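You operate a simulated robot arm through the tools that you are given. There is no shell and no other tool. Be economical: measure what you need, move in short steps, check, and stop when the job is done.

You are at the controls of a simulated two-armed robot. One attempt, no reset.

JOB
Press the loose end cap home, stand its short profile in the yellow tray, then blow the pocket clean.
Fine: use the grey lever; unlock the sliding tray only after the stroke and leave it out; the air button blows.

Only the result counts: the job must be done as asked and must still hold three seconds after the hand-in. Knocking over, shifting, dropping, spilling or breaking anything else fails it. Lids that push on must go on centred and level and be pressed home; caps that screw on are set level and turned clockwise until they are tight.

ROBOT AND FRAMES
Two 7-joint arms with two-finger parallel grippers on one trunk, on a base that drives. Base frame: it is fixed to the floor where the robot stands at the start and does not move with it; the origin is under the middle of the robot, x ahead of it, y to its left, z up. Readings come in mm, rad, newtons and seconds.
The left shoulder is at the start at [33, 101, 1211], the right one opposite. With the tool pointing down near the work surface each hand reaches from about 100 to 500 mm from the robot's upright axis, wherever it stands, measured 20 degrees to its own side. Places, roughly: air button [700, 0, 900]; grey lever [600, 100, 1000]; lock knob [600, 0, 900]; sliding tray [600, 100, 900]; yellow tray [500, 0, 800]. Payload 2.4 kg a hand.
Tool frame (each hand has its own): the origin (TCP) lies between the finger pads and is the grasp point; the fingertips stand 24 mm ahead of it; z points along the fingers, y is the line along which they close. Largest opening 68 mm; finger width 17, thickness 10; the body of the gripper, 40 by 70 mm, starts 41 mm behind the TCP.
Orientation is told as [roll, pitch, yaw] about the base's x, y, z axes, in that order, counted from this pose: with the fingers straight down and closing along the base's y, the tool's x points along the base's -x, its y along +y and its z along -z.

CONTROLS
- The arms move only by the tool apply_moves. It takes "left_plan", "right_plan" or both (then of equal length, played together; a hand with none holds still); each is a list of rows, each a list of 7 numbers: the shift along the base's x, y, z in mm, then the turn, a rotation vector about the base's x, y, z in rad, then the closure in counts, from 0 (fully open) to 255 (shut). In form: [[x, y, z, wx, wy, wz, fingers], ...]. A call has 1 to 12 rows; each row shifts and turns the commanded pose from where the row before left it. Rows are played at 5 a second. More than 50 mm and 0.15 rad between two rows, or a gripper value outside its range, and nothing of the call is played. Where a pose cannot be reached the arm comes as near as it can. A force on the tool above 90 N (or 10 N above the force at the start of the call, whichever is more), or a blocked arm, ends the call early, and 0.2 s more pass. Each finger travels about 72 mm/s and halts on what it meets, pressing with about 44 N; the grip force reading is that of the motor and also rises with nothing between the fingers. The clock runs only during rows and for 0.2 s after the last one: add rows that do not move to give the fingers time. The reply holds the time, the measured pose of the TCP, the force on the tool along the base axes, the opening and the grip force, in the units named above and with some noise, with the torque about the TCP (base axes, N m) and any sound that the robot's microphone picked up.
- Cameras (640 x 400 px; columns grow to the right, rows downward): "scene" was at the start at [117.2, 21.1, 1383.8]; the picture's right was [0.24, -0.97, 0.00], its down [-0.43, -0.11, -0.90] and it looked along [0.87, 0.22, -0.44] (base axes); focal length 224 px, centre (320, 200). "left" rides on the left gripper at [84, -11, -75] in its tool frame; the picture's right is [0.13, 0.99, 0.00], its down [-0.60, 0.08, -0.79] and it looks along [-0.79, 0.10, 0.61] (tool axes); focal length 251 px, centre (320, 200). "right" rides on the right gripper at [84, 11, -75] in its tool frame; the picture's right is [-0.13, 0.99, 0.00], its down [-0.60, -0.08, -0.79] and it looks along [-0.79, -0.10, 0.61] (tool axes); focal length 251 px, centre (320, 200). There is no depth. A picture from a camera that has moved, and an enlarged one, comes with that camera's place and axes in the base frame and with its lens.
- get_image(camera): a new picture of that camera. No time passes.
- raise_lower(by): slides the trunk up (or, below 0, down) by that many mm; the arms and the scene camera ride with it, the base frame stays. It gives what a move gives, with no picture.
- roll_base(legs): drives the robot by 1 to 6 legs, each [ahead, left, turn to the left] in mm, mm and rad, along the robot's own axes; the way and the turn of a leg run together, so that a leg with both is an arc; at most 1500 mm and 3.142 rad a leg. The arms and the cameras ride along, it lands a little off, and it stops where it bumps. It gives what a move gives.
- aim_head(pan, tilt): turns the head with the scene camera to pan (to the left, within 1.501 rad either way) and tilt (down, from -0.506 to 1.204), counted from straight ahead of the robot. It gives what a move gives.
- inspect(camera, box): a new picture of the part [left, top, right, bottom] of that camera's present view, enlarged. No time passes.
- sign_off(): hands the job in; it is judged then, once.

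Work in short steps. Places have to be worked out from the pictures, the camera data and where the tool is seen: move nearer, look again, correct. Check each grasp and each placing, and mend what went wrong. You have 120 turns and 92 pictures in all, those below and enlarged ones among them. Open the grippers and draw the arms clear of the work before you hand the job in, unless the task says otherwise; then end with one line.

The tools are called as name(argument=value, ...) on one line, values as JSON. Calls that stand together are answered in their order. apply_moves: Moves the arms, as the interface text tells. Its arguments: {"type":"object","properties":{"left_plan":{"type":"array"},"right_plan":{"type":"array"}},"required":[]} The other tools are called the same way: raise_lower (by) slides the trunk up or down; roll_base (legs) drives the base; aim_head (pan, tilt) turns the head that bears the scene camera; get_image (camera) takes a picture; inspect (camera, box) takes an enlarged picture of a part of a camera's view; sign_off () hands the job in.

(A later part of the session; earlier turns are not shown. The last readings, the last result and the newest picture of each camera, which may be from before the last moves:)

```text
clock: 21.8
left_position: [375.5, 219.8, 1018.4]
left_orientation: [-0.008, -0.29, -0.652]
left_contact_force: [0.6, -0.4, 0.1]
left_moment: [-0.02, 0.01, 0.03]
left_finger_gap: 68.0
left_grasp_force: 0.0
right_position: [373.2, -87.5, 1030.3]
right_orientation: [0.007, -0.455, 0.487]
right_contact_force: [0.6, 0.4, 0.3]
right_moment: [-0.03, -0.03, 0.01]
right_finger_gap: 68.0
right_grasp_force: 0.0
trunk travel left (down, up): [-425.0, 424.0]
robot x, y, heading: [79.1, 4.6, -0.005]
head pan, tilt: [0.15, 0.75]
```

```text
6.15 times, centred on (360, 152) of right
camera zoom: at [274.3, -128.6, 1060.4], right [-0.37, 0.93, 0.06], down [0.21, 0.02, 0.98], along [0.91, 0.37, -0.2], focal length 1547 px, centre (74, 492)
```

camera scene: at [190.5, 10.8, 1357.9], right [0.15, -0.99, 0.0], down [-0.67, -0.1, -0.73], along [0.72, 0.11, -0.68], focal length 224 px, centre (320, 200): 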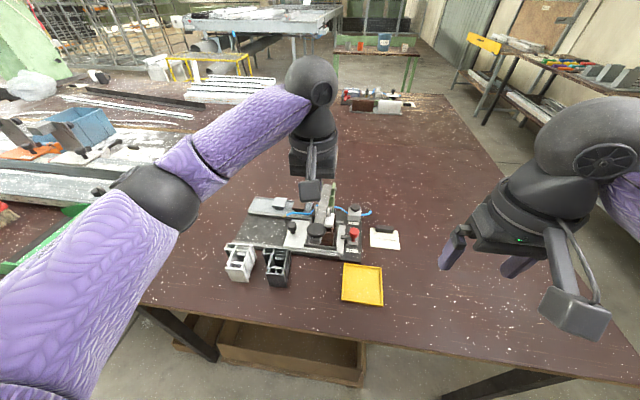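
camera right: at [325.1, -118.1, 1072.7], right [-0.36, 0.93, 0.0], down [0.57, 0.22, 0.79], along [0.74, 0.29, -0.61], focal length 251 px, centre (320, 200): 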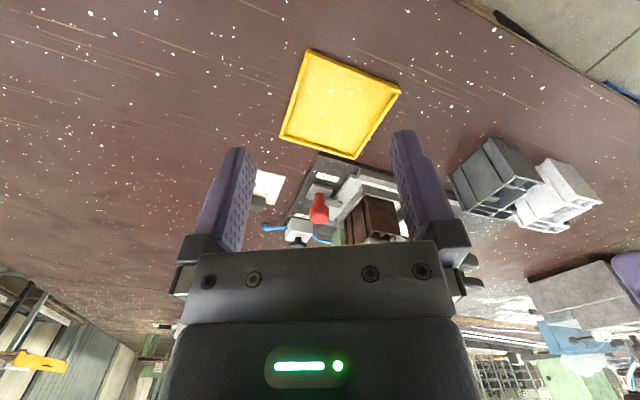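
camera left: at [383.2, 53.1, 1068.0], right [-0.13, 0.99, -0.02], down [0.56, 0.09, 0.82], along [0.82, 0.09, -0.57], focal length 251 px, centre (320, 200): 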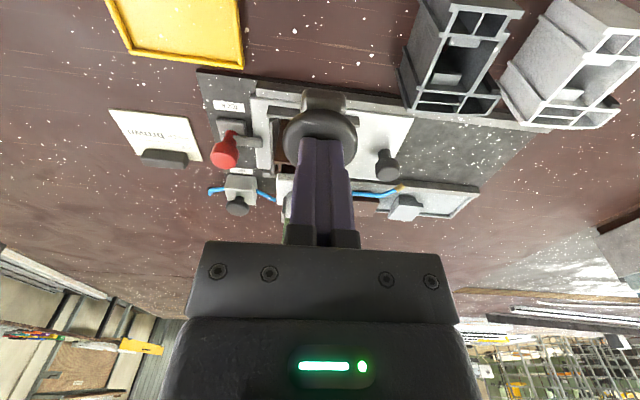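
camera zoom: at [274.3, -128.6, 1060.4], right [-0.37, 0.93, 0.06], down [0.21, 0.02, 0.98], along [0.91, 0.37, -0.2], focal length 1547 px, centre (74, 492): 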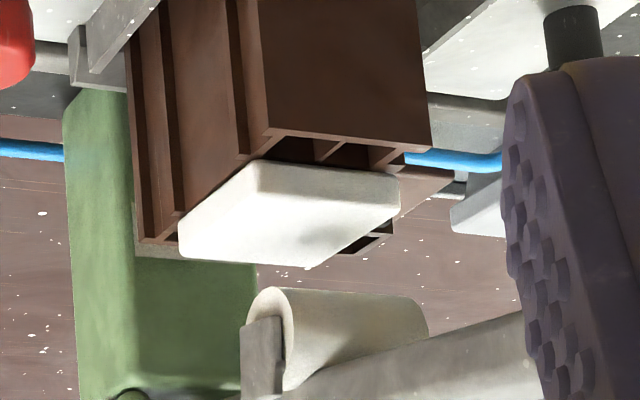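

The lever sprang back and the grey plug band is gone, so the cap looks seated. One close-up to confirm it's level and has no gap.

inspect(camera="left", box=[265, 175, 315, 215])

```text
10.00 times, centred on (290, 195) of left
camera zoom: at [289.0, 272.8, 1066.7], right [0.5, 0.86, -0.04], down [0.33, -0.15, 0.93], along [0.8, -0.48, -0.36], focal length 2514 px, centre (620, 250)
```

zoom: 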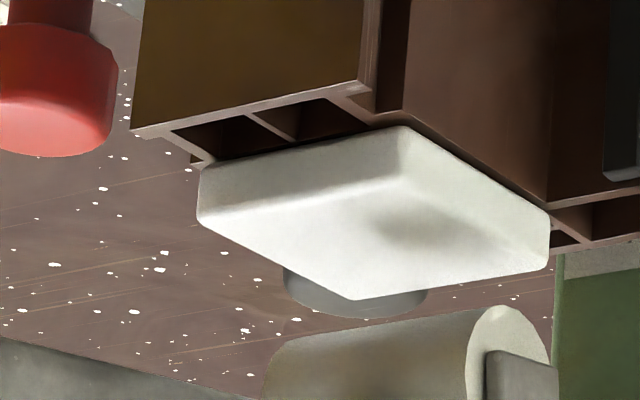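

The cap is home and level, and the lever is up. Next is the lock: I'll bring the right hand upright near it for a close look at its mechanism.

apply_moves(right_plan=[[15, 0, 10, -0.06, 0.13, 0, 0], [15, 0, 10, -0.06, 0.13, 0, 0], [15, 0, 0, -0.06, 0.13, 0, 0], [15, 5, -10, 0, 0, -0.12, 0], [15, 5, -10, 0, 0, -0.12, 0], [15, 5, -10, 0, 0, -0.12, 0], [7, 5, -10, 0, 0, -0.12, 0], [0, 0, 0, 0, 0, 0, 0]])

inspect(camera="right", box=[240, 60, 400, 220])

```text
clock: 23.6
left_position: [374.9, 219.3, 1018.5]
left_orientation: [-0.008, -0.288, -0.649]
left_contact_force: [0.7, -0.2, 0.4]
left_moment: [-0.01, -0.04, 0.0]
left_finger_gap: 67.9
left_grasp_force: 0.2
right_position: [470.9, -66.1, 1007.5]
right_orientation: [0.029, -0.027, 0.001]
right_contact_force: [0.2, -0.4, 0.3]
right_moment: [-0.02, -0.04, 0.0]
right_finger_gap: 68.2
right_grasp_force: 0.1
trunk travel left (down, up): [-425.0, 424.0]
robot x, y, heading: [79.2, 0.0, 0.0]
head pan, tilt: [0.15, 0.75]
```

```text
2.50 times, centred on (320, 140) of right
camera zoom: at [386.0, -57.4, 1081.5], right [0.13, 0.99, 0.03], down [0.58, -0.1, 0.81], along [0.8, -0.08, -0.59], focal length 629 px, centre (320, 350)
```

zoom: 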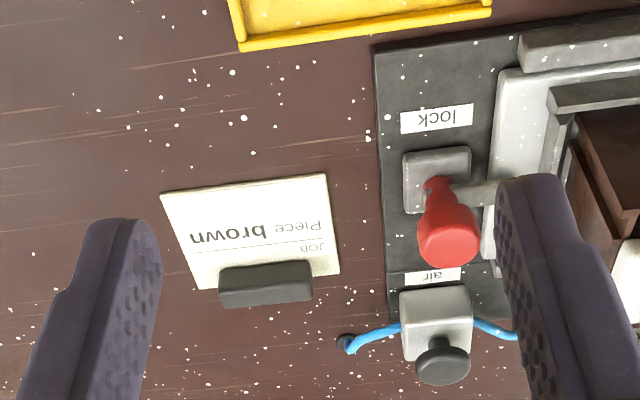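

inspect(camera="right", box=[345, 110, 395, 170])

inspect(camera="scene", box=[335, 220, 370, 260])

```text
6.67 times, centred on (370, 140) of right
camera zoom: at [386.0, -57.4, 1081.5], right [0.13, 0.99, 0.03], down [0.58, -0.1, 0.81], along [0.8, -0.08, -0.59], focal length 1676 px, centre (-13, 600)
```

zoom: 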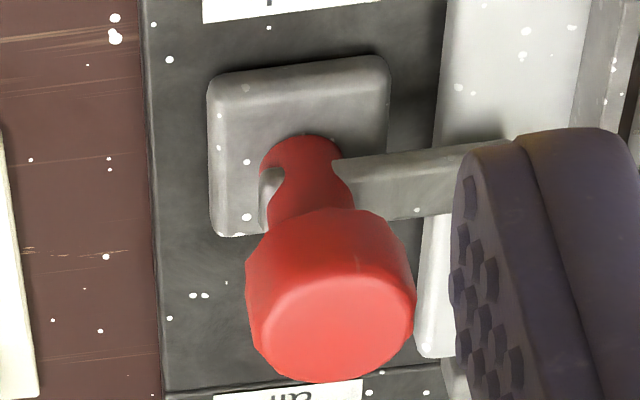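

```text
10.00 times, centred on (352, 240) of scene
camera zoom: at [190.3, 11.2, 1357.9], right [0.15, -0.99, 0.0], down [-0.67, -0.1, -0.73], along [0.72, 0.11, -0.68], focal length 2240 px, centre (-5, -200)
```

zoom: 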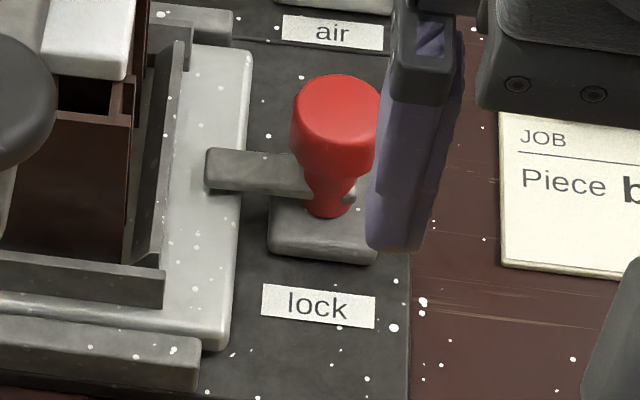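

It looks like a turn latch: a cross-bar through the red knob's stem reaches over the tray. I'll move the right hand above the knob at (578,-21), partly closed, and check alignment.

apply_moves(right_plan=[[20, 5, 0, -0.029, 0.027, 0, 50], [25, 10, -5, 0, 0, 0, 105], [25, 10, -10, 0, 0, 0, 105], [25, 10, -10, 0, 0, 0, 105], [12, 10, -15, 0, 0, 0, 105], [0, 0, 0, 0, 0, 0, 105]])

get_image(camera="right")

```text
clock: 25.0
left_position: [375.4, 219.2, 1018.8]
left_orientation: [-0.006, -0.289, -0.651]
left_contact_force: [-0.2, -0.5, 0.0]
left_moment: [0.02, -0.02, 0.01]
left_finger_gap: 67.9
left_grasp_force: 0.1
right_position: [552.4, -36.0, 970.2]
right_orientation: [0.002, 0.0, 0.004]
right_contact_force: [1.0, -0.3, 0.7]
right_moment: [0.0, -0.01, 0.0]
right_finger_gap: 40.0
right_grasp_force: 0.1
right hand out of reach, approached as far as the arm can: row 4, 5
trunk travel left (down, up): [-425.0, 424.0]
robot x, y, heading: [78.6, 1.2, -0.005]
head pan, tilt: [0.15, 0.75]
```

```text
47 pictures are left
camera right: at [468.2, -24.5, 1045.8], right [0.13, 0.99, 0.0], down [0.6, -0.08, 0.79], along [0.79, -0.1, -0.61], focal length 251 px, centre (320, 200)
```

right: 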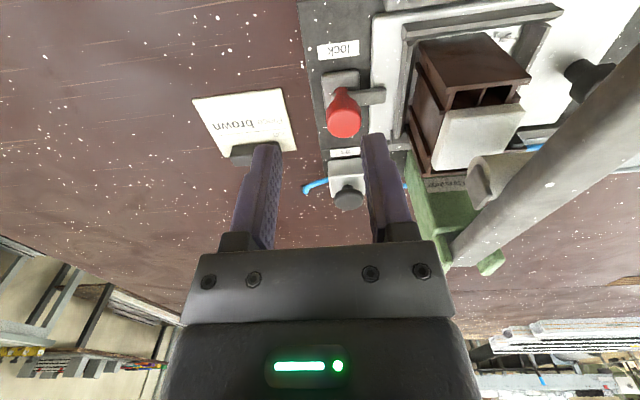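

The right arm is about 26 mm short of the knob, so I need to be nearer. The crate under the table starts at x≈388, so I'll point the left-hand camera straight down to see how far the base protrudes before driving.

apply_moves(left_plan=[[-15, 16, 20, 0.08, 0.11, 0, 0], [-15, 16, 20, 0.08, 0.11, 0, 0], [-15, 16, 20, 0, 0, 0.13, 0], [-15, 16, 20, 0, 0, 0.13, 0], [-15, 16, 0, 0, 0, 0.13, 0], [0, 0, 0, 0, 0, 0.13, 0], [0, 0, 0, 0, 0, 0.13, 0], [0, 0, 0, 0, 0.14, 0, 0], [0, 0, 0, 0, 0.14, 0, 0], [0, 0, 0, 0, 0.14, 0, 0], [0, 0, 0, 0, 0.14, 0, 0], [0, 0, 0, 0, 0.14, 0, 0]], right_plan=[[0, 0, 30, 0, 0, 0, 105], [-10, 0, 20, 0, 0, 0, 105], [-20, -10, 0, 0, 0, 0, 105], [-20, -10, 0, 0, 0, 0, 105], [-20, -10, 0, 0, 0, 0, 105], [0, 0, 0, 0, 0, 0, 105], [0, 0, 0, 0, 0, 0, 105], [0, 0, 0, 0, 0, 0, 105], [0, 0, 0, 0, 0, 0, 105], [0, 0, 0, 0, 0, 0, 105], [0, 0, 0, 0, 0, 0, 105], [0, 0, 0, 0, 0, 0, 105]])

get_image(camera="left")

```text
clock: 27.6
left_position: [302.6, 299.4, 1097.7]
left_orientation: [-0.014, 0.682, 0.001]
left_contact_force: [-1.4, -0.4, 0.1]
left_moment: [0.01, -0.03, -0.01]
left_finger_gap: 68.0
left_grasp_force: 0.1
right_position: [480.5, -61.0, 1021.7]
right_orientation: [0.001, -0.001, 0.003]
right_contact_force: [0.6, 0.3, -0.5]
right_moment: [0.01, 0.01, -0.03]
right_finger_gap: 40.2
right_grasp_force: 0.1
trunk travel left (down, up): [-425.0, 424.0]
robot x, y, heading: [76.7, -2.2, -0.002]
head pan, tilt: [0.15, 0.75]
```

```text
46 pictures are left
camera left: at [283.9, 289.4, 1210.1], right [-0.11, 0.99, 0.07], down [0.97, 0.09, 0.23], along [0.22, 0.09, -0.97], focal length 251 px, centre (320, 200)
```

left: 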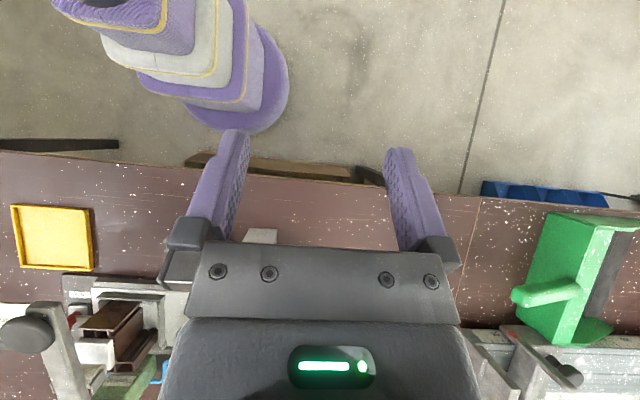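

The round base front is at x≈278, about 80 mm short of the crate. I'll drive ahead 50 mm, which leaves a margin.

roll_base(legs=[[50, 0, 0]])

get_image(camera="left")

```text
clock: 28.5
left_position: [349.3, 300.3, 1098.7]
left_orientation: [-0.012, 0.685, -0.001]
left_contact_force: [0.6, -0.1, 0.0]
left_moment: [0.01, 0.0, -0.01]
left_finger_gap: 67.9
left_grasp_force: 0.0
right_position: [529.0, -61.7, 1021.1]
right_orientation: [0.002, -0.001, 0.002]
right_contact_force: [-0.2, -0.2, -0.1]
right_moment: [-0.01, 0.03, 0.0]
right_finger_gap: 39.9
right_grasp_force: 0.2
trunk travel left (down, up): [-425.0, 424.0]
robot x, y, heading: [127.2, -2.5, -0.003]
head pan, tilt: [0.15, 0.75]
```

```text
45 pictures are left
camera left: at [332.1, 289.4, 1209.9], right [-0.11, 0.99, 0.07], down [0.97, 0.09, 0.23], along [0.23, 0.09, -0.97], focal length 251 px, centre (320, 200)
```

left: 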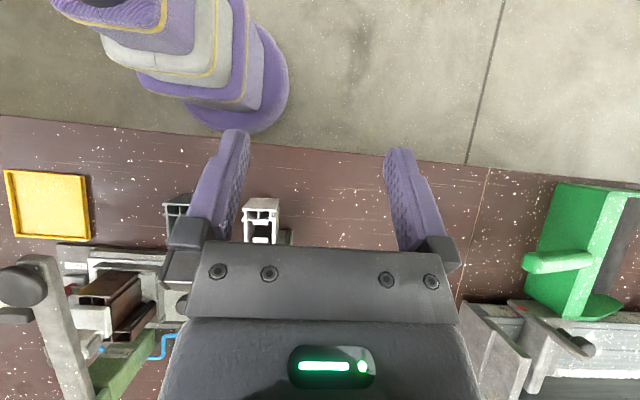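

Base is placed. Now the right hand goes over the lock knob while I straighten the left hand.

apply_moves(right_plan=[[15, 10, 0, 0, 0, 0, 105], [15, 10, -20, 0, 0, 0, 105], [14, 10, -20, 0, 0, 0, 105], [5, 11, -15, 0, 0, 0, 105], [0, 0, -10, 0, 0, 0, 105], [0, 0, 0, 0, 0, 0, 105]], left_plan=[[0, 0, 0, 0, -0.14, 0, 0], [0, 0, 0, 0, -0.14, 0, 0], [0, 0, 0, 0, -0.14, 0, 0], [0, 0, 0, 0, -0.14, 0, 0], [0, 0, 0, 0, -0.12, 0, 0], [0, 0, 0, 0, 0, 0, 0]])

get_image(camera="right")

inspect(camera="scene", box=[230, 180, 430, 320])

```text
clock: 29.9
left_position: [347.8, 299.4, 1096.7]
left_orientation: [-0.013, 0.003, 0.0]
left_contact_force: [-0.4, 0.4, -0.2]
left_moment: [0.02, 0.01, 0.02]
left_finger_gap: 67.9
left_grasp_force: 0.1
right_position: [576.1, -20.5, 955.8]
right_orientation: [0.001, 0.0, 0.003]
right_contact_force: [-1.0, -0.8, 0.7]
right_moment: [-0.03, 0.01, 0.01]
right_finger_gap: 40.0
right_grasp_force: 0.1
trunk travel left (down, up): [-425.0, 424.0]
robot x, y, heading: [126.6, -1.2, -0.008]
head pan, tilt: [0.15, 0.75]
```

```text
44 pictures are left
camera right: at [493.7, -9.0, 1032.6], right [0.13, 0.99, 0.0], down [0.6, -0.08, 0.79], along [0.79, -0.1, -0.61], focal length 251 px, centre (320, 200)
```

right: 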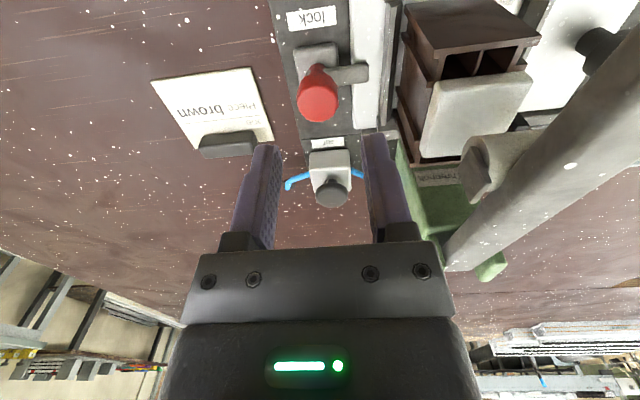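

```text
2.86 times, centred on (330, 250) of scene
camera zoom: at [238.0, 11.1, 1357.9], right [0.15, -0.99, 0.0], down [-0.67, -0.1, -0.73], along [0.72, 0.11, -0.68], focal length 640 px, centre (291, 57)
```

zoom: 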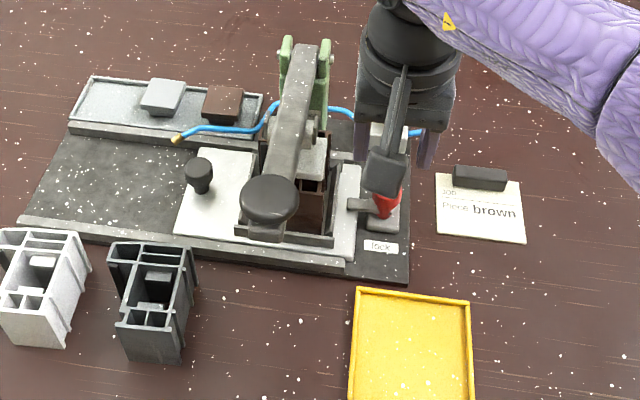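

The knob centre is confirmed at (576,-20), head about z 893. I'll descend so the tips straddle the head above the bar, then close.

apply_moves(right_plan=[[0, 0, -20, 0, 0, 0, 105], [0, 0, -20, 0, 0, 0, 105], [0, 0, -14, 0, 0, 0, 105], [0, 0, 0, 0, 0, 0, 200], [0, 0, 0, 0, 0, 0, 200], [0, 0, 0, 0, 0, 0, 200]])

get_image(camera="right")

```text
clock: 31.3
left_position: [347.1, 298.8, 1097.1]
left_orientation: [-0.012, 0.002, 0.0]
left_contact_force: [-0.1, 0.5, 0.5]
left_moment: [0.0, -0.03, -0.02]
left_finger_gap: 68.2
left_grasp_force: 0.2
right_position: [576.8, -20.8, 902.7]
right_orientation: [0.002, 0.0, 0.0]
right_contact_force: [-0.2, -0.8, 1.6]
right_moment: [-0.06, -0.35, -0.02]
right_finger_gap: 25.2
right_grasp_force: 41.0
trunk travel left (down, up): [-425.0, 424.0]
robot x, y, heading: [128.6, 1.0, 0.002]
head pan, tilt: [0.15, 0.75]
```

```text
42 pictures are left
camera right: at [494.2, -10.2, 977.8], right [0.13, 0.99, 0.0], down [0.6, -0.08, 0.79], along [0.79, -0.1, -0.61], focal length 251 px, centre (320, 200)
```

right: 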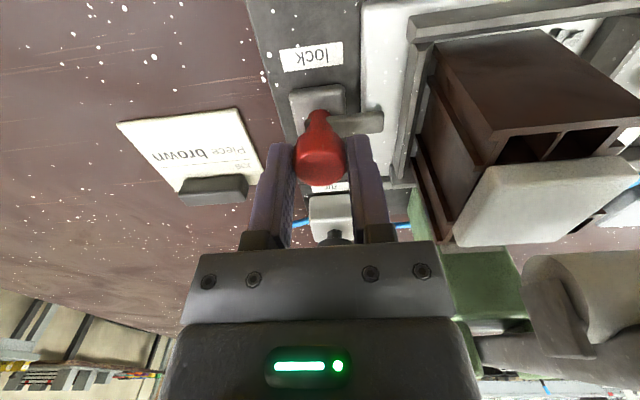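

Gripped at 25 mm. I'll test a counter-clockwise turn, watching the torque.

apply_moves(right_plan=[[0, 0, 0, 0, 0, 0.1, 200], [0, 0, 0, 0, 0, 0.1, 200], [0, 0, 0, 0, 0, 0.1, 200]])

inspect(camera="right", box=[240, 60, 400, 200])

```text
clock: 32.1
left_position: [348.9, 299.0, 1097.8]
left_orientation: [-0.013, 0.004, 0.001]
left_contact_force: [0.2, 0.6, -0.4]
left_moment: [-0.02, 0.01, 0.0]
left_finger_gap: 68.0
left_grasp_force: 0.1
right_position: [576.7, -21.8, 901.7]
right_orientation: [0.001, 0.001, 0.304]
right_contact_force: [-1.6, -0.9, -16.3]
right_moment: [0.22, -0.82, 0.02]
right_finger_gap: 25.4
right_grasp_force: 41.0
trunk travel left (down, up): [-425.0, 424.0]
robot x, y, heading: [127.8, 3.1, 0.0]
head pan, tilt: [0.15, 0.75]
```

```text
2.86 times, centred on (320, 130) of right
camera zoom: at [495.1, -35.5, 978.1], right [-0.17, 0.98, 0.0], down [0.6, 0.1, 0.79], along [0.78, 0.14, -0.61], focal length 718 px, centre (320, 400)
```

zoom: 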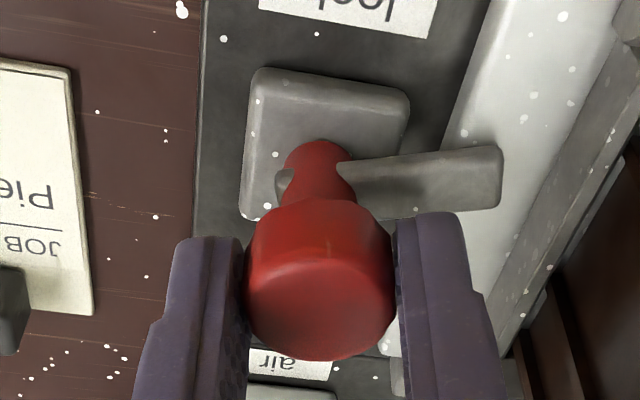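

The bar has turned with the hand (~0.3 rad CCW, low torque). I'll keep turning.

apply_moves(right_plan=[[0, 0, 0, 0, 0, 0.13, 200], [0, 0, 0, 0, 0, 0.13, 200], [0, 0, 0, 0, 0, 0.13, 200], [0, 0, 0, 0, 0, 0.13, 200], [0, 0, 0, 0, 0, 0.13, 200]])

inspect(camera="right", box=[220, 40, 420, 200])

```text
clock: 33.3
left_position: [348.2, 298.8, 1096.9]
left_orientation: [-0.013, 0.0, -0.002]
left_contact_force: [-0.4, -0.2, -0.3]
left_moment: [0.06, 0.01, -0.03]
left_finger_gap: 67.8
left_grasp_force: 0.1
right_position: [549.5, -52.8, 904.6]
right_orientation: [-0.003, -0.005, 0.686]
right_contact_force: [-0.1, 0.9, 0.2]
right_moment: [-0.02, -0.01, 0.03]
right_finger_gap: 14.6
right_grasp_force: 0.0
right hand out of reach, approached as far as the arm can: row 2, 3, 4, 5
trunk travel left (down, up): [-425.0, 424.0]
robot x, y, heading: [127.5, -2.9, -0.003]
head pan, tilt: [0.15, 0.75]
```

```text
2.50 times, centred on (320, 120) of right
camera zoom: at [477.7, -97.2, 980.2], right [-0.53, 0.85, 0.0], down [0.51, 0.32, 0.8], along [0.68, 0.42, -0.61], focal length 629 px, centre (320, 400)
```

zoom: 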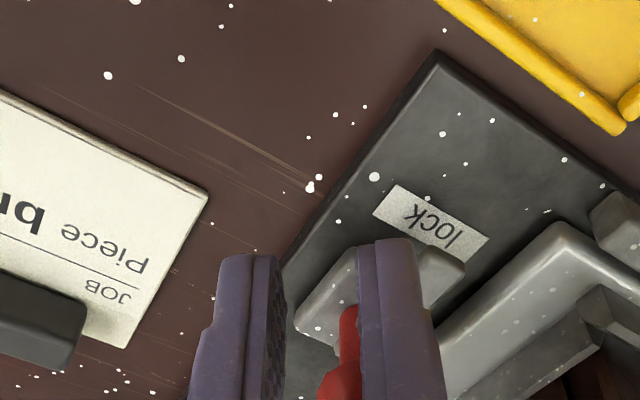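

The arm ran out of reach and slid off the knob, though the bar seems to have swung a good part. I'll lift clear, unwind, and look.

apply_moves(right_plan=[[0, -3, 20, 0, 0, 0, 100], [0, 0, 30, 0, 0, -0.1, 100], [5, 5, 10, 0, 0, -0.14, 100], [5, 5, 0, 0, 0, -0.14, 100], [5, 5, 0, 0, 0, -0.14, 100], [5, 10, 0, 0, 0, -0.14, 100], [5, 10, 0, 0, 0, -0.02, 100], [0, 0, 0, 0, 0, 0, 100]])

get_image(camera="right")

```text
clock: 35.1
left_position: [347.2, 299.2, 1097.8]
left_orientation: [-0.012, 0.002, 0.0]
left_contact_force: [0.4, -0.4, 0.3]
left_moment: [-0.02, -0.02, 0.01]
left_finger_gap: 67.8
left_grasp_force: 0.0
right_position: [571.2, -19.2, 963.5]
right_orientation: [-0.001, -0.002, 0.006]
right_contact_force: [-0.8, 1.1, 0.0]
right_moment: [0.02, 0.02, 0.0]
right_finger_gap: 41.5
right_grasp_force: 0.0
trunk travel left (down, up): [-425.0, 424.0]
robot x, y, heading: [127.7, -0.1, -0.002]
head pan, tilt: [0.15, 0.75]
```

```text
39 pictures are left
camera right: at [489.4, -8.3, 1039.3], right [0.12, 0.99, 0.0], down [0.6, -0.07, 0.79], along [0.79, -0.1, -0.61], focal length 251 px, centre (320, 200)
```

right: 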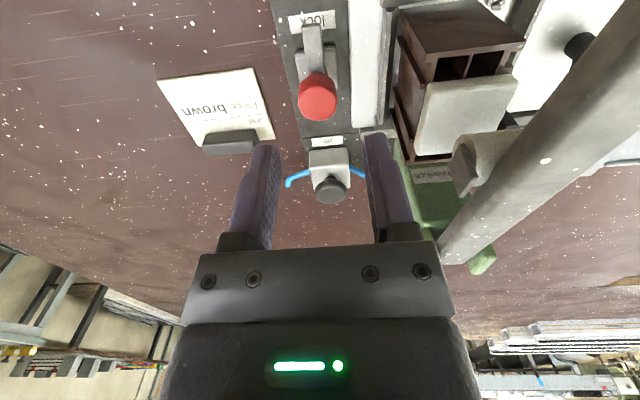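

The bar now points straight at the "lock" label, so the tray is unlocked. I'll retract the right hand, then shift the base left about 80 mm so the left arm can follow the tray's travel.

apply_moves(right_plan=[[0, 0, 40, 0, 0, 0, 50], [0, -20, 40, 0, 0, 0, 0], [-30, -30, 40, 0, 0, 0, 0], [-40, -30, 0, 0, 0, 0, 0], [-40, -30, 0, 0, 0, 0, 0], [0, -20, 0, 0, 0, 0, 0]])

roll_base(legs=[[0, 80, 0]])

```text
refused: row 3 steps farther than a row can; nothing moved
```

```text
clock: 36.2
left_position: [350.9, 367.0, 1099.4]
left_orientation: [-0.009, -0.001, -0.015]
left_contact_force: [0.9, -0.3, -1.0]
left_moment: [0.02, 0.02, 0.0]
left_finger_gap: 67.9
left_grasp_force: 0.0
right_position: [572.1, 26.3, 961.3]
right_orientation: [-0.041, 0.004, -0.031]
right_contact_force: [-14.8, -36.1, 1.0]
right_moment: [0.06, 0.1, 0.36]
right_finger_gap: 11.8
right_grasp_force: 0.1
trunk travel left (down, up): [-425.0, 424.0]
robot x, y, heading: [131.0, 73.8, -0.022]
head pan, tilt: [0.15, 0.75]
stopped in leg 1: the force on the tool passed its limit at 99 N (the readings are from after the stop); the commanded pose is now the measured one
```

My arm move was refused because a row was too long, and the base roll then pushed the right hand against the press. I'll back the hand straight off and check for damage.

apply_moves(right_plan=[[0, -10, 0, 0, 0, 0, 160], [0, -20, 0, 0.04, 0, 0.03, 160], [0, -20, 10, 0, 0, 0, 160], [0, 0, 40, 0, 0, 0, 100], [0, 0, 40, 0, 0, 0, 50], [-20, -20, 30, 0, 0, 0, 0], [-30, -30, 0, 0, 0, 0, 0], [-30, -30, 0, 0, 0, 0, 0]])

inspect(camera="scene", box=[250, 180, 450, 310])

get_image(camera="right")

```text
clock: 38.0
left_position: [350.2, 370.2, 1097.4]
left_orientation: [-0.011, 0.002, -0.011]
left_contact_force: [0.8, 0.0, 0.6]
left_moment: [0.0, 0.01, 0.02]
left_finger_gap: 68.0
left_grasp_force: 0.0
right_position: [495.2, -94.4, 1080.8]
right_orientation: [0.003, 0.001, 0.003]
right_contact_force: [0.1, -0.1, 0.5]
right_moment: [0.01, 0.0, -0.02]
right_finger_gap: 68.1
right_grasp_force: 0.1
trunk travel left (down, up): [-425.0, 424.0]
robot x, y, heading: [127.7, 75.0, -0.01]
head pan, tilt: [0.15, 0.75]
```

```text
3.08 times, centred on (350, 245) of scene
camera zoom: at [237.2, 83.8, 1358.0], right [0.14, -0.99, 0.0], down [-0.68, -0.09, -0.73], along [0.72, 0.1, -0.68], focal length 689 px, centre (228, 62)
```

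zoom: 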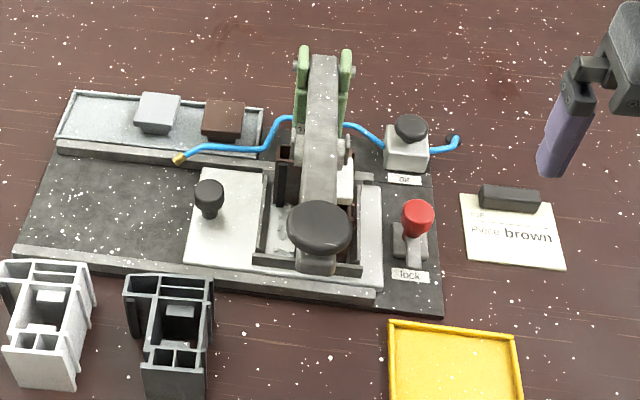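

```text
37 pictures are left
camera right: at [411.5, -83.5, 1157.5], right [0.12, 0.99, 0.0], down [0.61, -0.08, 0.79], along [0.79, -0.1, -0.61], focal length 251 px, centre (320, 200)
```

right: 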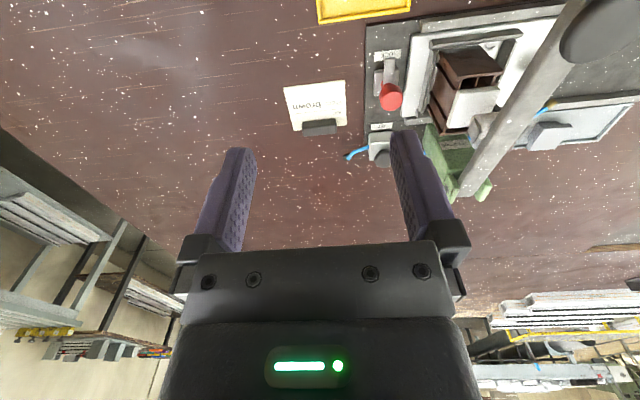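

Everything is still in place and the piece is upright. Now the left hand goes over the black tray knob at about (578,150,870).

apply_moves(left_plan=[[28, -27, 0, 0, 0, 0, 0], [28, -27, 0, 0, 0, 0, 40], [28, -27, -10, 0, 0, 0, 80], [28, -27, -20, 0, 0, 0, 100], [28, -27, -20, 0, 0, 0, 100], [28, -27, -20, 0, 0, 0, 100], [28, -27, -20, 0.01, 0, 0, 100], [26, -28, -25, 0, 0, 0.01, 100], [0, 0, 0, 0, 0, 0, 100]])

get_image(camera="left")

```text
clock: 40.0
left_position: [570.5, 153.1, 983.8]
left_orientation: [-0.003, 0.002, -0.001]
left_contact_force: [0.8, 0.1, 0.4]
left_moment: [0.03, 0.06, 0.03]
left_finger_gap: 41.3
left_grasp_force: 0.0
left hand out of reach, approached as far as the arm can: row 1
right_position: [494.7, -93.1, 1081.5]
right_orientation: [0.002, 0.002, 0.007]
right_contact_force: [0.3, -0.5, 0.3]
right_moment: [0.01, -0.01, 0.06]
right_finger_gap: 68.1
right_grasp_force: 0.0
trunk travel left (down, up): [-425.0, 424.0]
robot x, y, heading: [125.5, 74.1, -0.013]
head pan, tilt: [0.15, 0.75]
```

```text
36 pictures are left
camera left: at [487.9, 143.6, 1058.7], right [-0.13, 0.99, 0.0], down [0.61, 0.08, 0.79], along [0.79, 0.1, -0.61], focal length 251 px, centre (320, 200)
```

left: 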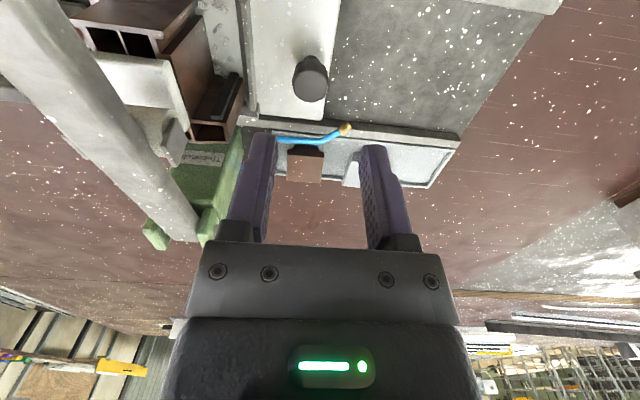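

The tray knob is at (575,148), top ~z 888. I'll descend and grip.

apply_moves(left_plan=[[4, -5, -30, 0, 0, 0, 100], [0, 0, -30, 0, 0, 0, 100], [0, 0, -20, 0, 0, 0, 100], [0, 0, -15, 0, 0, 0, 100], [0, 0, 0, 0, 0, 0, 200], [0, 0, 0, 0, 0, 0, 200], [0, 0, 0, 0, 0, 0, 200]])

get_image(camera="left")

```text
clock: 41.6
left_position: [573.5, 149.2, 889.3]
left_orientation: [-0.004, 0.003, 0.001]
left_contact_force: [-0.5, -3.2, -1.0]
left_moment: [-0.06, -0.31, -0.12]
left_finger_gap: 25.5
left_grasp_force: 40.6
right_position: [495.4, -95.0, 1081.7]
right_orientation: [0.005, 0.001, 0.008]
right_contact_force: [-0.1, 0.3, 0.6]
right_moment: [-0.03, -0.02, 0.0]
right_finger_gap: 68.3
right_grasp_force: 0.2
trunk travel left (down, up): [-425.0, 424.0]
robot x, y, heading: [126.0, 75.3, -0.011]
head pan, tilt: [0.15, 0.75]
```

```text
35 pictures are left
camera left: at [490.6, 139.3, 963.7], right [-0.13, 0.99, 0.0], down [0.61, 0.08, 0.79], along [0.79, 0.1, -0.61], focal length 251 px, centre (320, 200)
```

left: 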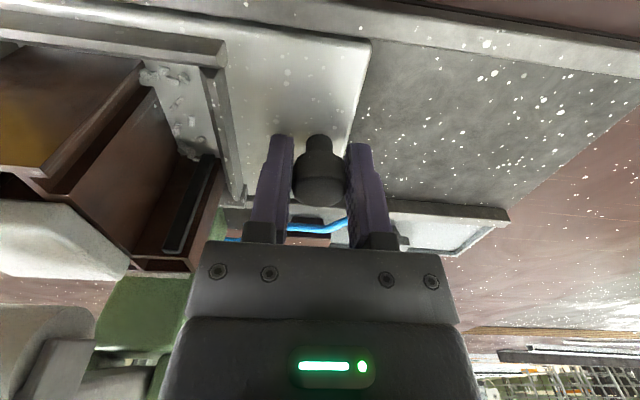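

Gripped firmly. I'll slide the tray left along the plate (direction ≈ +y with slight +x), starting with 60 mm.

apply_moves(left_plan=[[0.5, 12, 0, 0, 0, 0, 200], [0.6, 16, 0, 0, 0, 0, 200], [0.6, 16, 0, 0, 0, 0, 200], [0.6, 16, 0, 0, 0, 0, 200]])

inspect(camera="scene", box=[230, 180, 430, 310])

```text
clock: 42.6
left_position: [573.7, 212.9, 887.4]
left_orientation: [-0.002, 0.001, 0.0]
left_contact_force: [-10.0, 1.1, 5.3]
left_moment: [-0.23, -0.91, -0.03]
left_finger_gap: 25.4
left_grasp_force: 40.9
right_position: [491.9, -94.6, 1082.3]
right_orientation: [0.004, -0.002, 0.006]
right_contact_force: [-0.2, 0.3, -1.2]
right_moment: [-0.01, 0.0, 0.02]
right_finger_gap: 67.9
right_grasp_force: 0.0
trunk travel left (down, up): [-425.0, 424.0]
robot x, y, heading: [125.1, 75.9, -0.013]
head pan, tilt: [0.15, 0.75]
```

```text
3.08 times, centred on (330, 245) of scene
camera zoom: at [235.5, 84.1, 1358.1], right [0.14, -0.99, 0.0], down [-0.67, -0.09, -0.73], along [0.73, 0.1, -0.68], focal length 689 px, centre (289, 62)
```

zoom: 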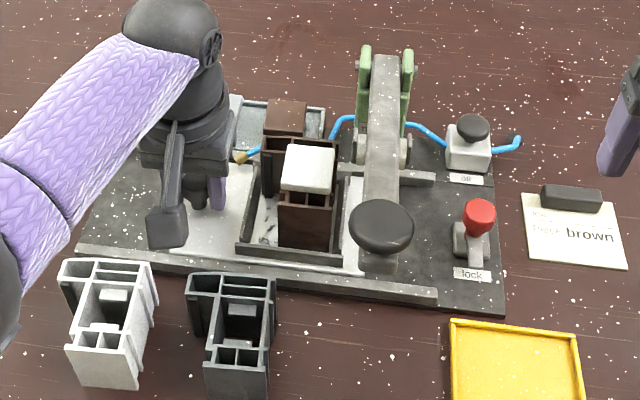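

It slides easily. The x-reaction suggests pure +y, so I'll continue toward the stop in smaller rows.

apply_moves(left_plan=[[-0.5, 10, 0, 0, 0, 0, 200], [0, 10, 0, 0, 0, 0, 200], [0, 10, 0, 0, 0, 0, 200], [0, 10, 0, 0, 0, 0, 200], [0, 10, 0, 0, 0, 0, 200], [0, 10, 0, 0, 0, 0, 200]])

inspect(camera="scene", box=[220, 180, 420, 310])

```text
clock: 44.0
left_position: [574.5, 273.6, 887.6]
left_orientation: [-0.004, -0.003, 0.0]
left_contact_force: [-2.2, -0.7, 18.4]
left_moment: [-0.01, 1.02, 0.01]
left_finger_gap: 25.2
left_grasp_force: 40.8
right_position: [493.8, -94.5, 1081.7]
right_orientation: [0.005, 0.0, 0.009]
right_contact_force: [0.2, 0.1, -0.5]
right_moment: [0.03, -0.01, 0.01]
right_finger_gap: 68.3
right_grasp_force: 0.0
trunk travel left (down, up): [-425.0, 424.0]
robot x, y, heading: [126.6, 75.6, -0.012]
head pan, tilt: [0.15, 0.75]
```

```text
3.08 times, centred on (320, 245) of scene
camera zoom: at [236.0, 83.6, 1358.3], right [0.14, -0.99, 0.0], down [-0.67, -0.09, -0.73], along [0.72, 0.1, -0.68], focal length 689 px, centre (320, 62)
```

zoom: 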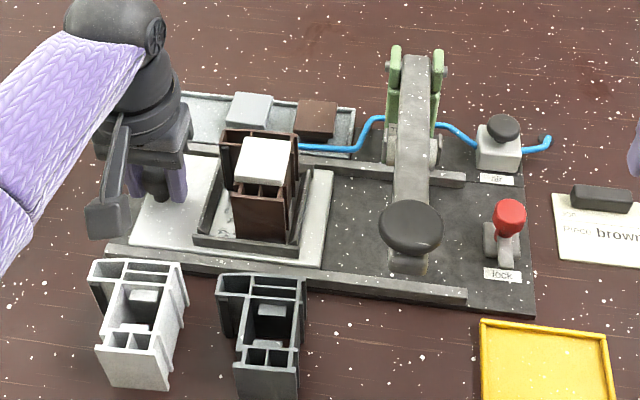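

124 mm out so far. I'll continue in 4 mm rows to find the end stop.

apply_moves(left_plan=[[0, 4, 0, 0, 0, 0, 200], [0, 4, 0, 0, 0, 0, 200], [0, 4, 0, 0, 0, 0, 200], [0, 4, 0, 0, 0, 0, 200], [0, 4, 0, 0, 0, 0, 200]])

```text
clock: 45.2
left_position: [573.6, 278.7, 889.1]
left_orientation: [-0.011, 0.004, -0.011]
left_contact_force: [-15.6, -61.9, -3.4]
left_moment: [-0.37, -0.7, -0.37]
left_finger_gap: 25.3
left_grasp_force: 40.7
right_position: [492.3, -103.1, 1080.8]
right_orientation: [0.011, 0.0, 0.003]
right_contact_force: [-0.4, 0.9, -0.6]
right_moment: [-0.02, 0.01, 0.02]
right_finger_gap: 67.9
right_grasp_force: 0.1
trunk travel left (down, up): [-425.0, 424.0]
robot x, y, heading: [126.7, 76.1, -0.02]
head pan, tilt: [0.15, 0.75]
```

End stop reached at 130 mm travel. I'll relax, open, lift, and look at the piece.

apply_moves(left_plan=[[0, -12, 0, 0.01, 0, 0.01, 200], [0, 0, 0, 0, 0, 0, 90], [0, 0, 0, 0, 0, 0, 90], [0, 0, 40, 0, 0, 0, 90], [-10, 0, 45, 0, 0, 0, 60], [-40, -20, 20, 0, 0, 0, 0], [-40, -25, 0, 0, 0, 0, 0], [-20, -20, 0, 0, 0, 0, 0]])

get_image(camera="left")

inspect(camera="scene", box=[250, 190, 350, 280])

```text
clock: 47.0
left_position: [464.8, 214.5, 989.4]
left_orientation: [0.007, 0.003, 0.011]
left_contact_force: [0.8, 0.3, 0.2]
left_moment: [0.02, -0.02, 0.04]
left_finger_gap: 67.8
left_grasp_force: 0.0
right_position: [494.1, -93.7, 1081.8]
right_orientation: [0.002, 0.001, 0.008]
right_contact_force: [0.0, 0.5, -0.1]
right_moment: [-0.02, -0.04, -0.03]
right_finger_gap: 68.0
right_grasp_force: 0.1
trunk travel left (down, up): [-425.0, 424.0]
robot x, y, heading: [128.1, 75.3, -0.013]
head pan, tilt: [0.15, 0.75]
```

```text
32 pictures are left
camera left: at [382.4, 201.3, 1065.2], right [-0.14, 0.99, 0.01], down [0.61, 0.08, 0.79], along [0.78, 0.11, -0.61], focal length 251 px, centre (320, 200)
```

left: 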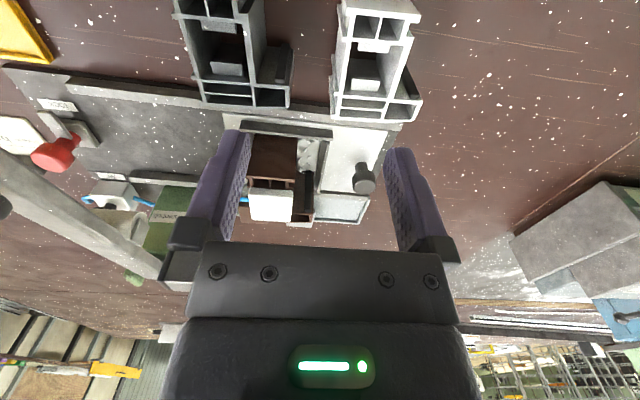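

```text
4.44 times, centred on (300, 235) of scene
camera zoom: at [237.6, 83.9, 1357.9], right [0.14, -0.99, 0.0], down [-0.68, -0.09, -0.73], along [0.72, 0.1, -0.68], focal length 995 px, centre (409, 44)
```

zoom: 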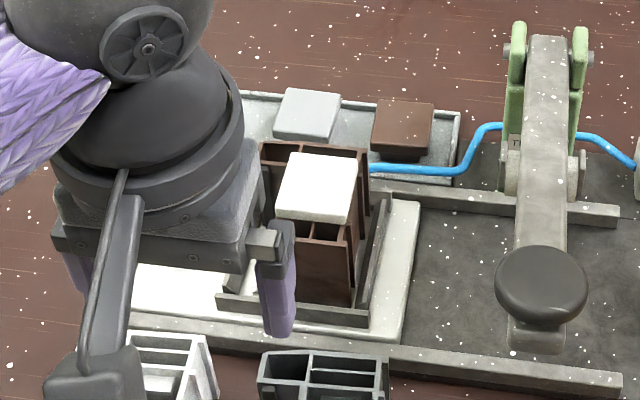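

The piece's main body spans y≈157–200, x≈546–605, with the cap top at z≈926 and the rear side-leg toward +y. I'll hover the left hand at x≈560, y≈178 and check before gripping.

apply_moves(left_plan=[[30, -10, 0, -0.007, 0, -0.011, 0], [35, -13, 0, 0, 0, 0, 0], [30, -13, -10, 0, 0, 0, 0], [0, 0, 0, 0, 0, 0, 0]])

get_image(camera="left")

```text
clock: 48.0
left_position: [558.1, 181.6, 979.4]
left_orientation: [-0.001, 0.002, -0.003]
left_contact_force: [0.6, -0.4, 0.7]
left_moment: [-0.03, 0.01, -0.01]
left_finger_gap: 68.0
left_grasp_force: 0.0
right_position: [495.1, -94.4, 1081.4]
right_orientation: [0.003, 0.002, 0.007]
right_contact_force: [-0.2, -0.2, -0.2]
right_moment: [-0.01, 0.03, 0.01]
right_finger_gap: 68.0
right_grasp_force: 0.1
trunk travel left (down, up): [-425.0, 424.0]
robot x, y, heading: [127.5, 75.4, -0.013]
head pan, tilt: [0.15, 0.75]
```

```text
30 pictures are left
camera left: at [475.6, 170.0, 1055.6], right [-0.13, 0.99, 0.0], down [0.61, 0.08, 0.79], along [0.79, 0.1, -0.61], focal length 251 px, centre (320, 200)
```

left: 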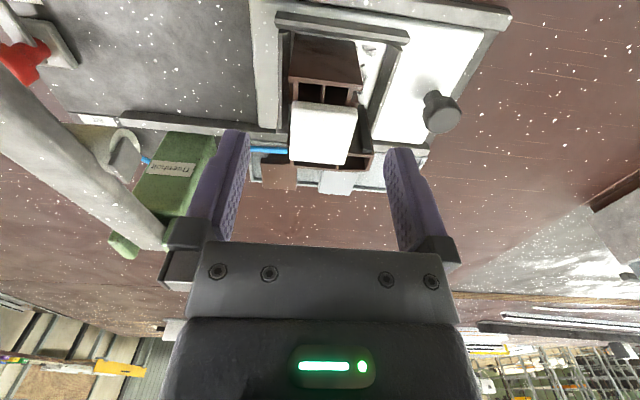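

Refined: the main body is y 162–204, x 550–613, and the leg starts at x≈590. I'll grip at x≈571, y≈183, TCP z 905.

apply_moves(left_plan=[[13, 1.5, 0, 0, 0, 0, 0], [0, 0, -25, 0, 0, 0, 0], [0, 0, -25, 0, 0, 0, 0], [0, 0, -15, 0, 0, 0, 0], [0, 0, -9, 0, 0, 0, 0], [0, 0, 0, 0, 0, 0, 0]])

get_image(camera="left")

```text
clock: 49.5
left_position: [573.1, 181.0, 907.3]
left_orientation: [0.001, 0.0, -0.002]
left_contact_force: [0.0, 0.0, -0.2]
left_moment: [-0.01, 0.0, 0.01]
left_finger_gap: 68.1
left_grasp_force: 0.1
right_position: [495.0, -92.3, 1083.0]
right_orientation: [0.004, 0.002, 0.006]
right_contact_force: [-0.4, 0.2, 0.7]
right_moment: [-0.01, 0.01, -0.01]
right_finger_gap: 68.0
right_grasp_force: 0.1
trunk travel left (down, up): [-425.0, 424.0]
robot x, y, heading: [126.8, 72.6, -0.018]
head pan, tilt: [0.15, 0.75]
```

```text
29 pictures are left
camera left: at [489.7, 169.6, 984.1], right [-0.13, 0.99, 0.0], down [0.61, 0.08, 0.79], along [0.79, 0.1, -0.61], focal length 251 px, centre (320, 200)
```

left: 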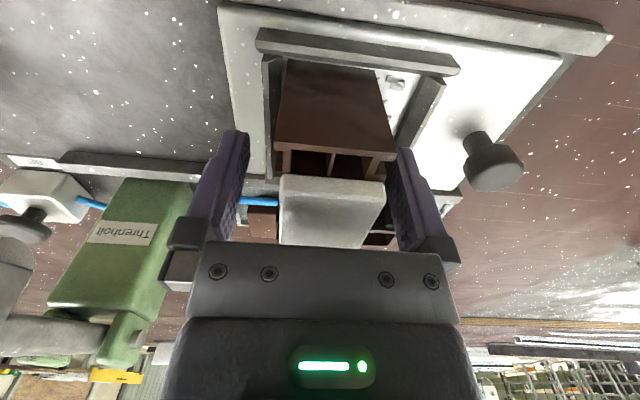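

Well placed; a 2 mm shift to centre and close.

apply_moves(left_plan=[[0, 2, 0, 0, 0, 0, 40], [0, 0, 0, 0, 0, 0, 80], [0, 0, 0, 0, 0, 0, 120], [0, 0, 0, 0, 0, 0, 150], [0, 0, 0, 0, 0, 0, 150], [0, 0, 0, 0, 0, 0, 150]])

inspect(camera="left", box=[200, 20, 460, 250])

```text
clock: 50.9
left_position: [573.3, 182.9, 907.9]
left_orientation: [0.001, 0.0, 0.0]
left_contact_force: [0.1, -0.4, 0.5]
left_moment: [0.03, -0.01, -0.01]
left_finger_gap: 41.4
left_grasp_force: 44.4
right_position: [495.1, -94.2, 1081.2]
right_orientation: [0.003, 0.002, 0.007]
right_contact_force: [-0.6, -0.7, -0.7]
right_moment: [-0.01, -0.02, 0.02]
right_finger_gap: 68.1
right_grasp_force: 0.1
trunk travel left (down, up): [-425.0, 424.0]
robot x, y, heading: [127.2, 75.6, -0.008]
head pan, tilt: [0.15, 0.75]
```

```text
1.74 times, centred on (330, 135) of left
camera zoom: at [489.7, 171.0, 983.9], right [-0.13, 0.99, 0.0], down [0.61, 0.08, 0.79], along [0.79, 0.1, -0.61], focal length 437 px, centre (303, 313)
```

zoom: 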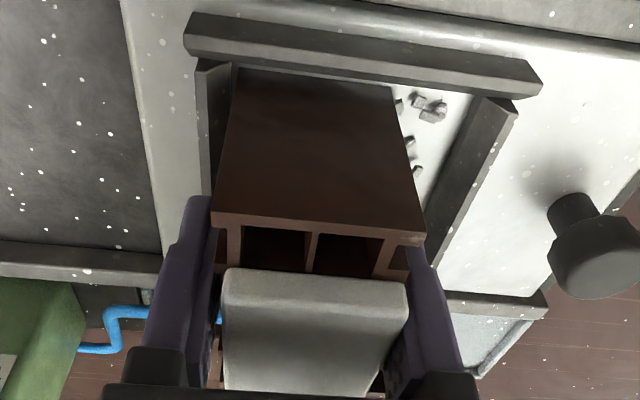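

Holding at 41.4 mm. I'll lift straight up and check it comes free without the cap moving.

apply_moves(left_plan=[[0, 0, 10, 0, 0, 0, 170], [0, 0, 15, 0, 0, 0, 170], [0, 0, 25, 0, 0, 0, 170], [0, 0, 30, 0, 0, 0, 170], [0, 0, 30, 0, 0, 0, 170], [0, 0, 20, 0, 0, 0, 170]])

get_image(camera="left")

get_image(camera="scene")

```text
clock: 52.2
left_position: [573.4, 181.9, 1038.1]
left_orientation: [0.001, 0.002, -0.002]
left_contact_force: [-0.1, -0.2, -0.7]
left_moment: [0.0, 0.0, -0.02]
left_finger_gap: 41.3
left_grasp_force: 43.8
right_position: [495.8, -93.9, 1082.2]
right_orientation: [0.004, -0.001, 0.007]
right_contact_force: [0.2, -0.3, 0.9]
right_moment: [-0.01, -0.04, -0.03]
right_finger_gap: 68.0
right_grasp_force: 0.1
trunk travel left (down, up): [-425.0, 424.0]
robot x, y, heading: [127.6, 75.9, -0.015]
head pan, tilt: [0.15, 0.75]
```

```text
27 pictures are left
camera left: at [490.2, 170.9, 1114.1], right [-0.13, 0.99, 0.0], down [0.61, 0.08, 0.79], along [0.79, 0.1, -0.61], focal length 251 px, centre (320, 200)
```

left: 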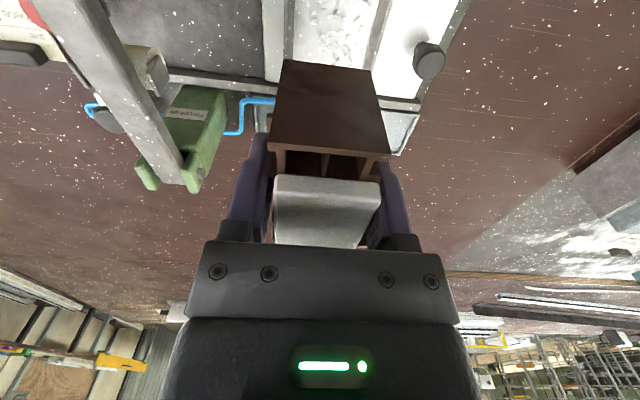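

```text
26 pictures are left
camera scene: at [237.7, 84.1, 1357.9], right [0.14, -0.99, 0.0], down [-0.68, -0.09, -0.73], along [0.72, 0.1, -0.68], focal length 224 px, centre (320, 200)
```

scene: 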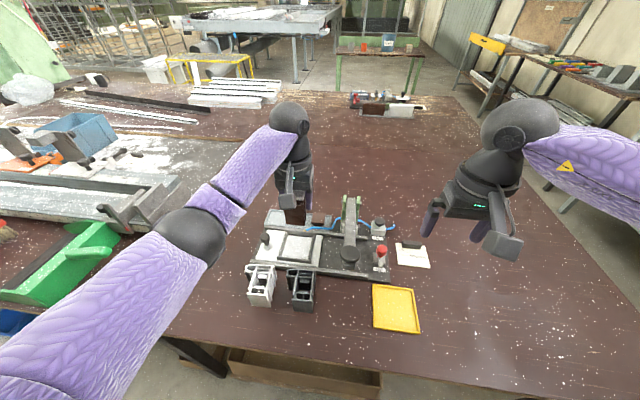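

The piece is out with its cap on, and the pocket shows the chips. Triangulated from several views, the yellow tray is centred at about (450,-49), floor z≈860. I'll pull the left hand back at height and move the right hand aside before shifting the base right.

apply_moves(left_plan=[[0, 0, 25, 0, 0, 0, 170], [-30, 0, 10, 0, 0, 0, 170], [-40, 0, 0, 0, 0, 0, 170], [-40, 0, 0, 0, 0, 0, 170], [-40, 0, 0, 0, 0, 0, 170], [-43, 0, 0, 0, 0, 0, 170]], right_plan=[[-20, -20, 10, 0, 0, 0, 0], [-20, -20, 10, 0, 0, 0, 0], [-20, -20, 0, 0, 0, 0, 0], [-20, -20, 0, 0, 0, 0, 0], [-20, -20, 0, 0, 0, 0, 0], [0, 0, 0, 0, 0, 0, 0]])

```text
clock: 53.6
left_position: [378.7, 180.1, 1073.8]
left_orientation: [0.001, 0.0, -0.001]
left_contact_force: [-0.5, 0.5, -0.7]
left_moment: [-0.02, -0.03, -0.01]
left_finger_gap: 41.5
left_grasp_force: 43.6
right_position: [394.1, -195.4, 1103.5]
right_orientation: [0.003, 0.002, 0.008]
right_contact_force: [0.1, -0.3, -0.1]
right_moment: [-0.03, 0.0, 0.02]
right_finger_gap: 67.9
right_grasp_force: 0.0
trunk travel left (down, up): [-425.0, 424.0]
robot x, y, heading: [128.0, 76.1, -0.012]
head pan, tilt: [0.15, 0.75]
```

Both hands are clear. I'll shift the base right by 130 mm.

roll_base(legs=[[0, -130, 0.012]])

get_image(camera="scene")

```text
clock: 54.9
left_position: [377.7, 56.7, 1073.9]
left_orientation: [0.001, 0.002, 0.013]
left_contact_force: [-0.3, 0.6, -0.8]
left_moment: [0.05, 0.02, -0.01]
left_finger_gap: 41.2
left_grasp_force: 44.6
right_position: [397.5, -320.3, 1102.7]
right_orientation: [0.005, 0.002, 0.019]
right_contact_force: [-0.4, 0.3, -0.6]
right_moment: [0.04, -0.03, 0.0]
right_finger_gap: 68.1
right_grasp_force: 0.1
trunk travel left (down, up): [-425.0, 424.0]
robot x, y, heading: [129.4, -52.1, 0.0]
head pan, tilt: [0.15, 0.75]
```

```text
25 pictures are left
camera scene: at [236.8, -43.0, 1357.9], right [0.15, -0.99, 0.0], down [-0.67, -0.1, -0.73], along [0.72, 0.11, -0.68], focal length 224 px, centre (320, 200)
```

scene: 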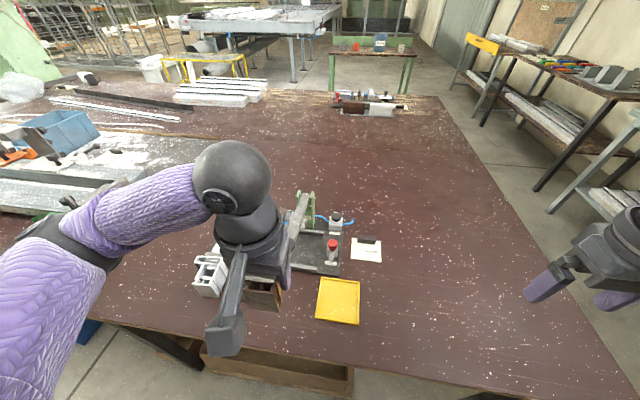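

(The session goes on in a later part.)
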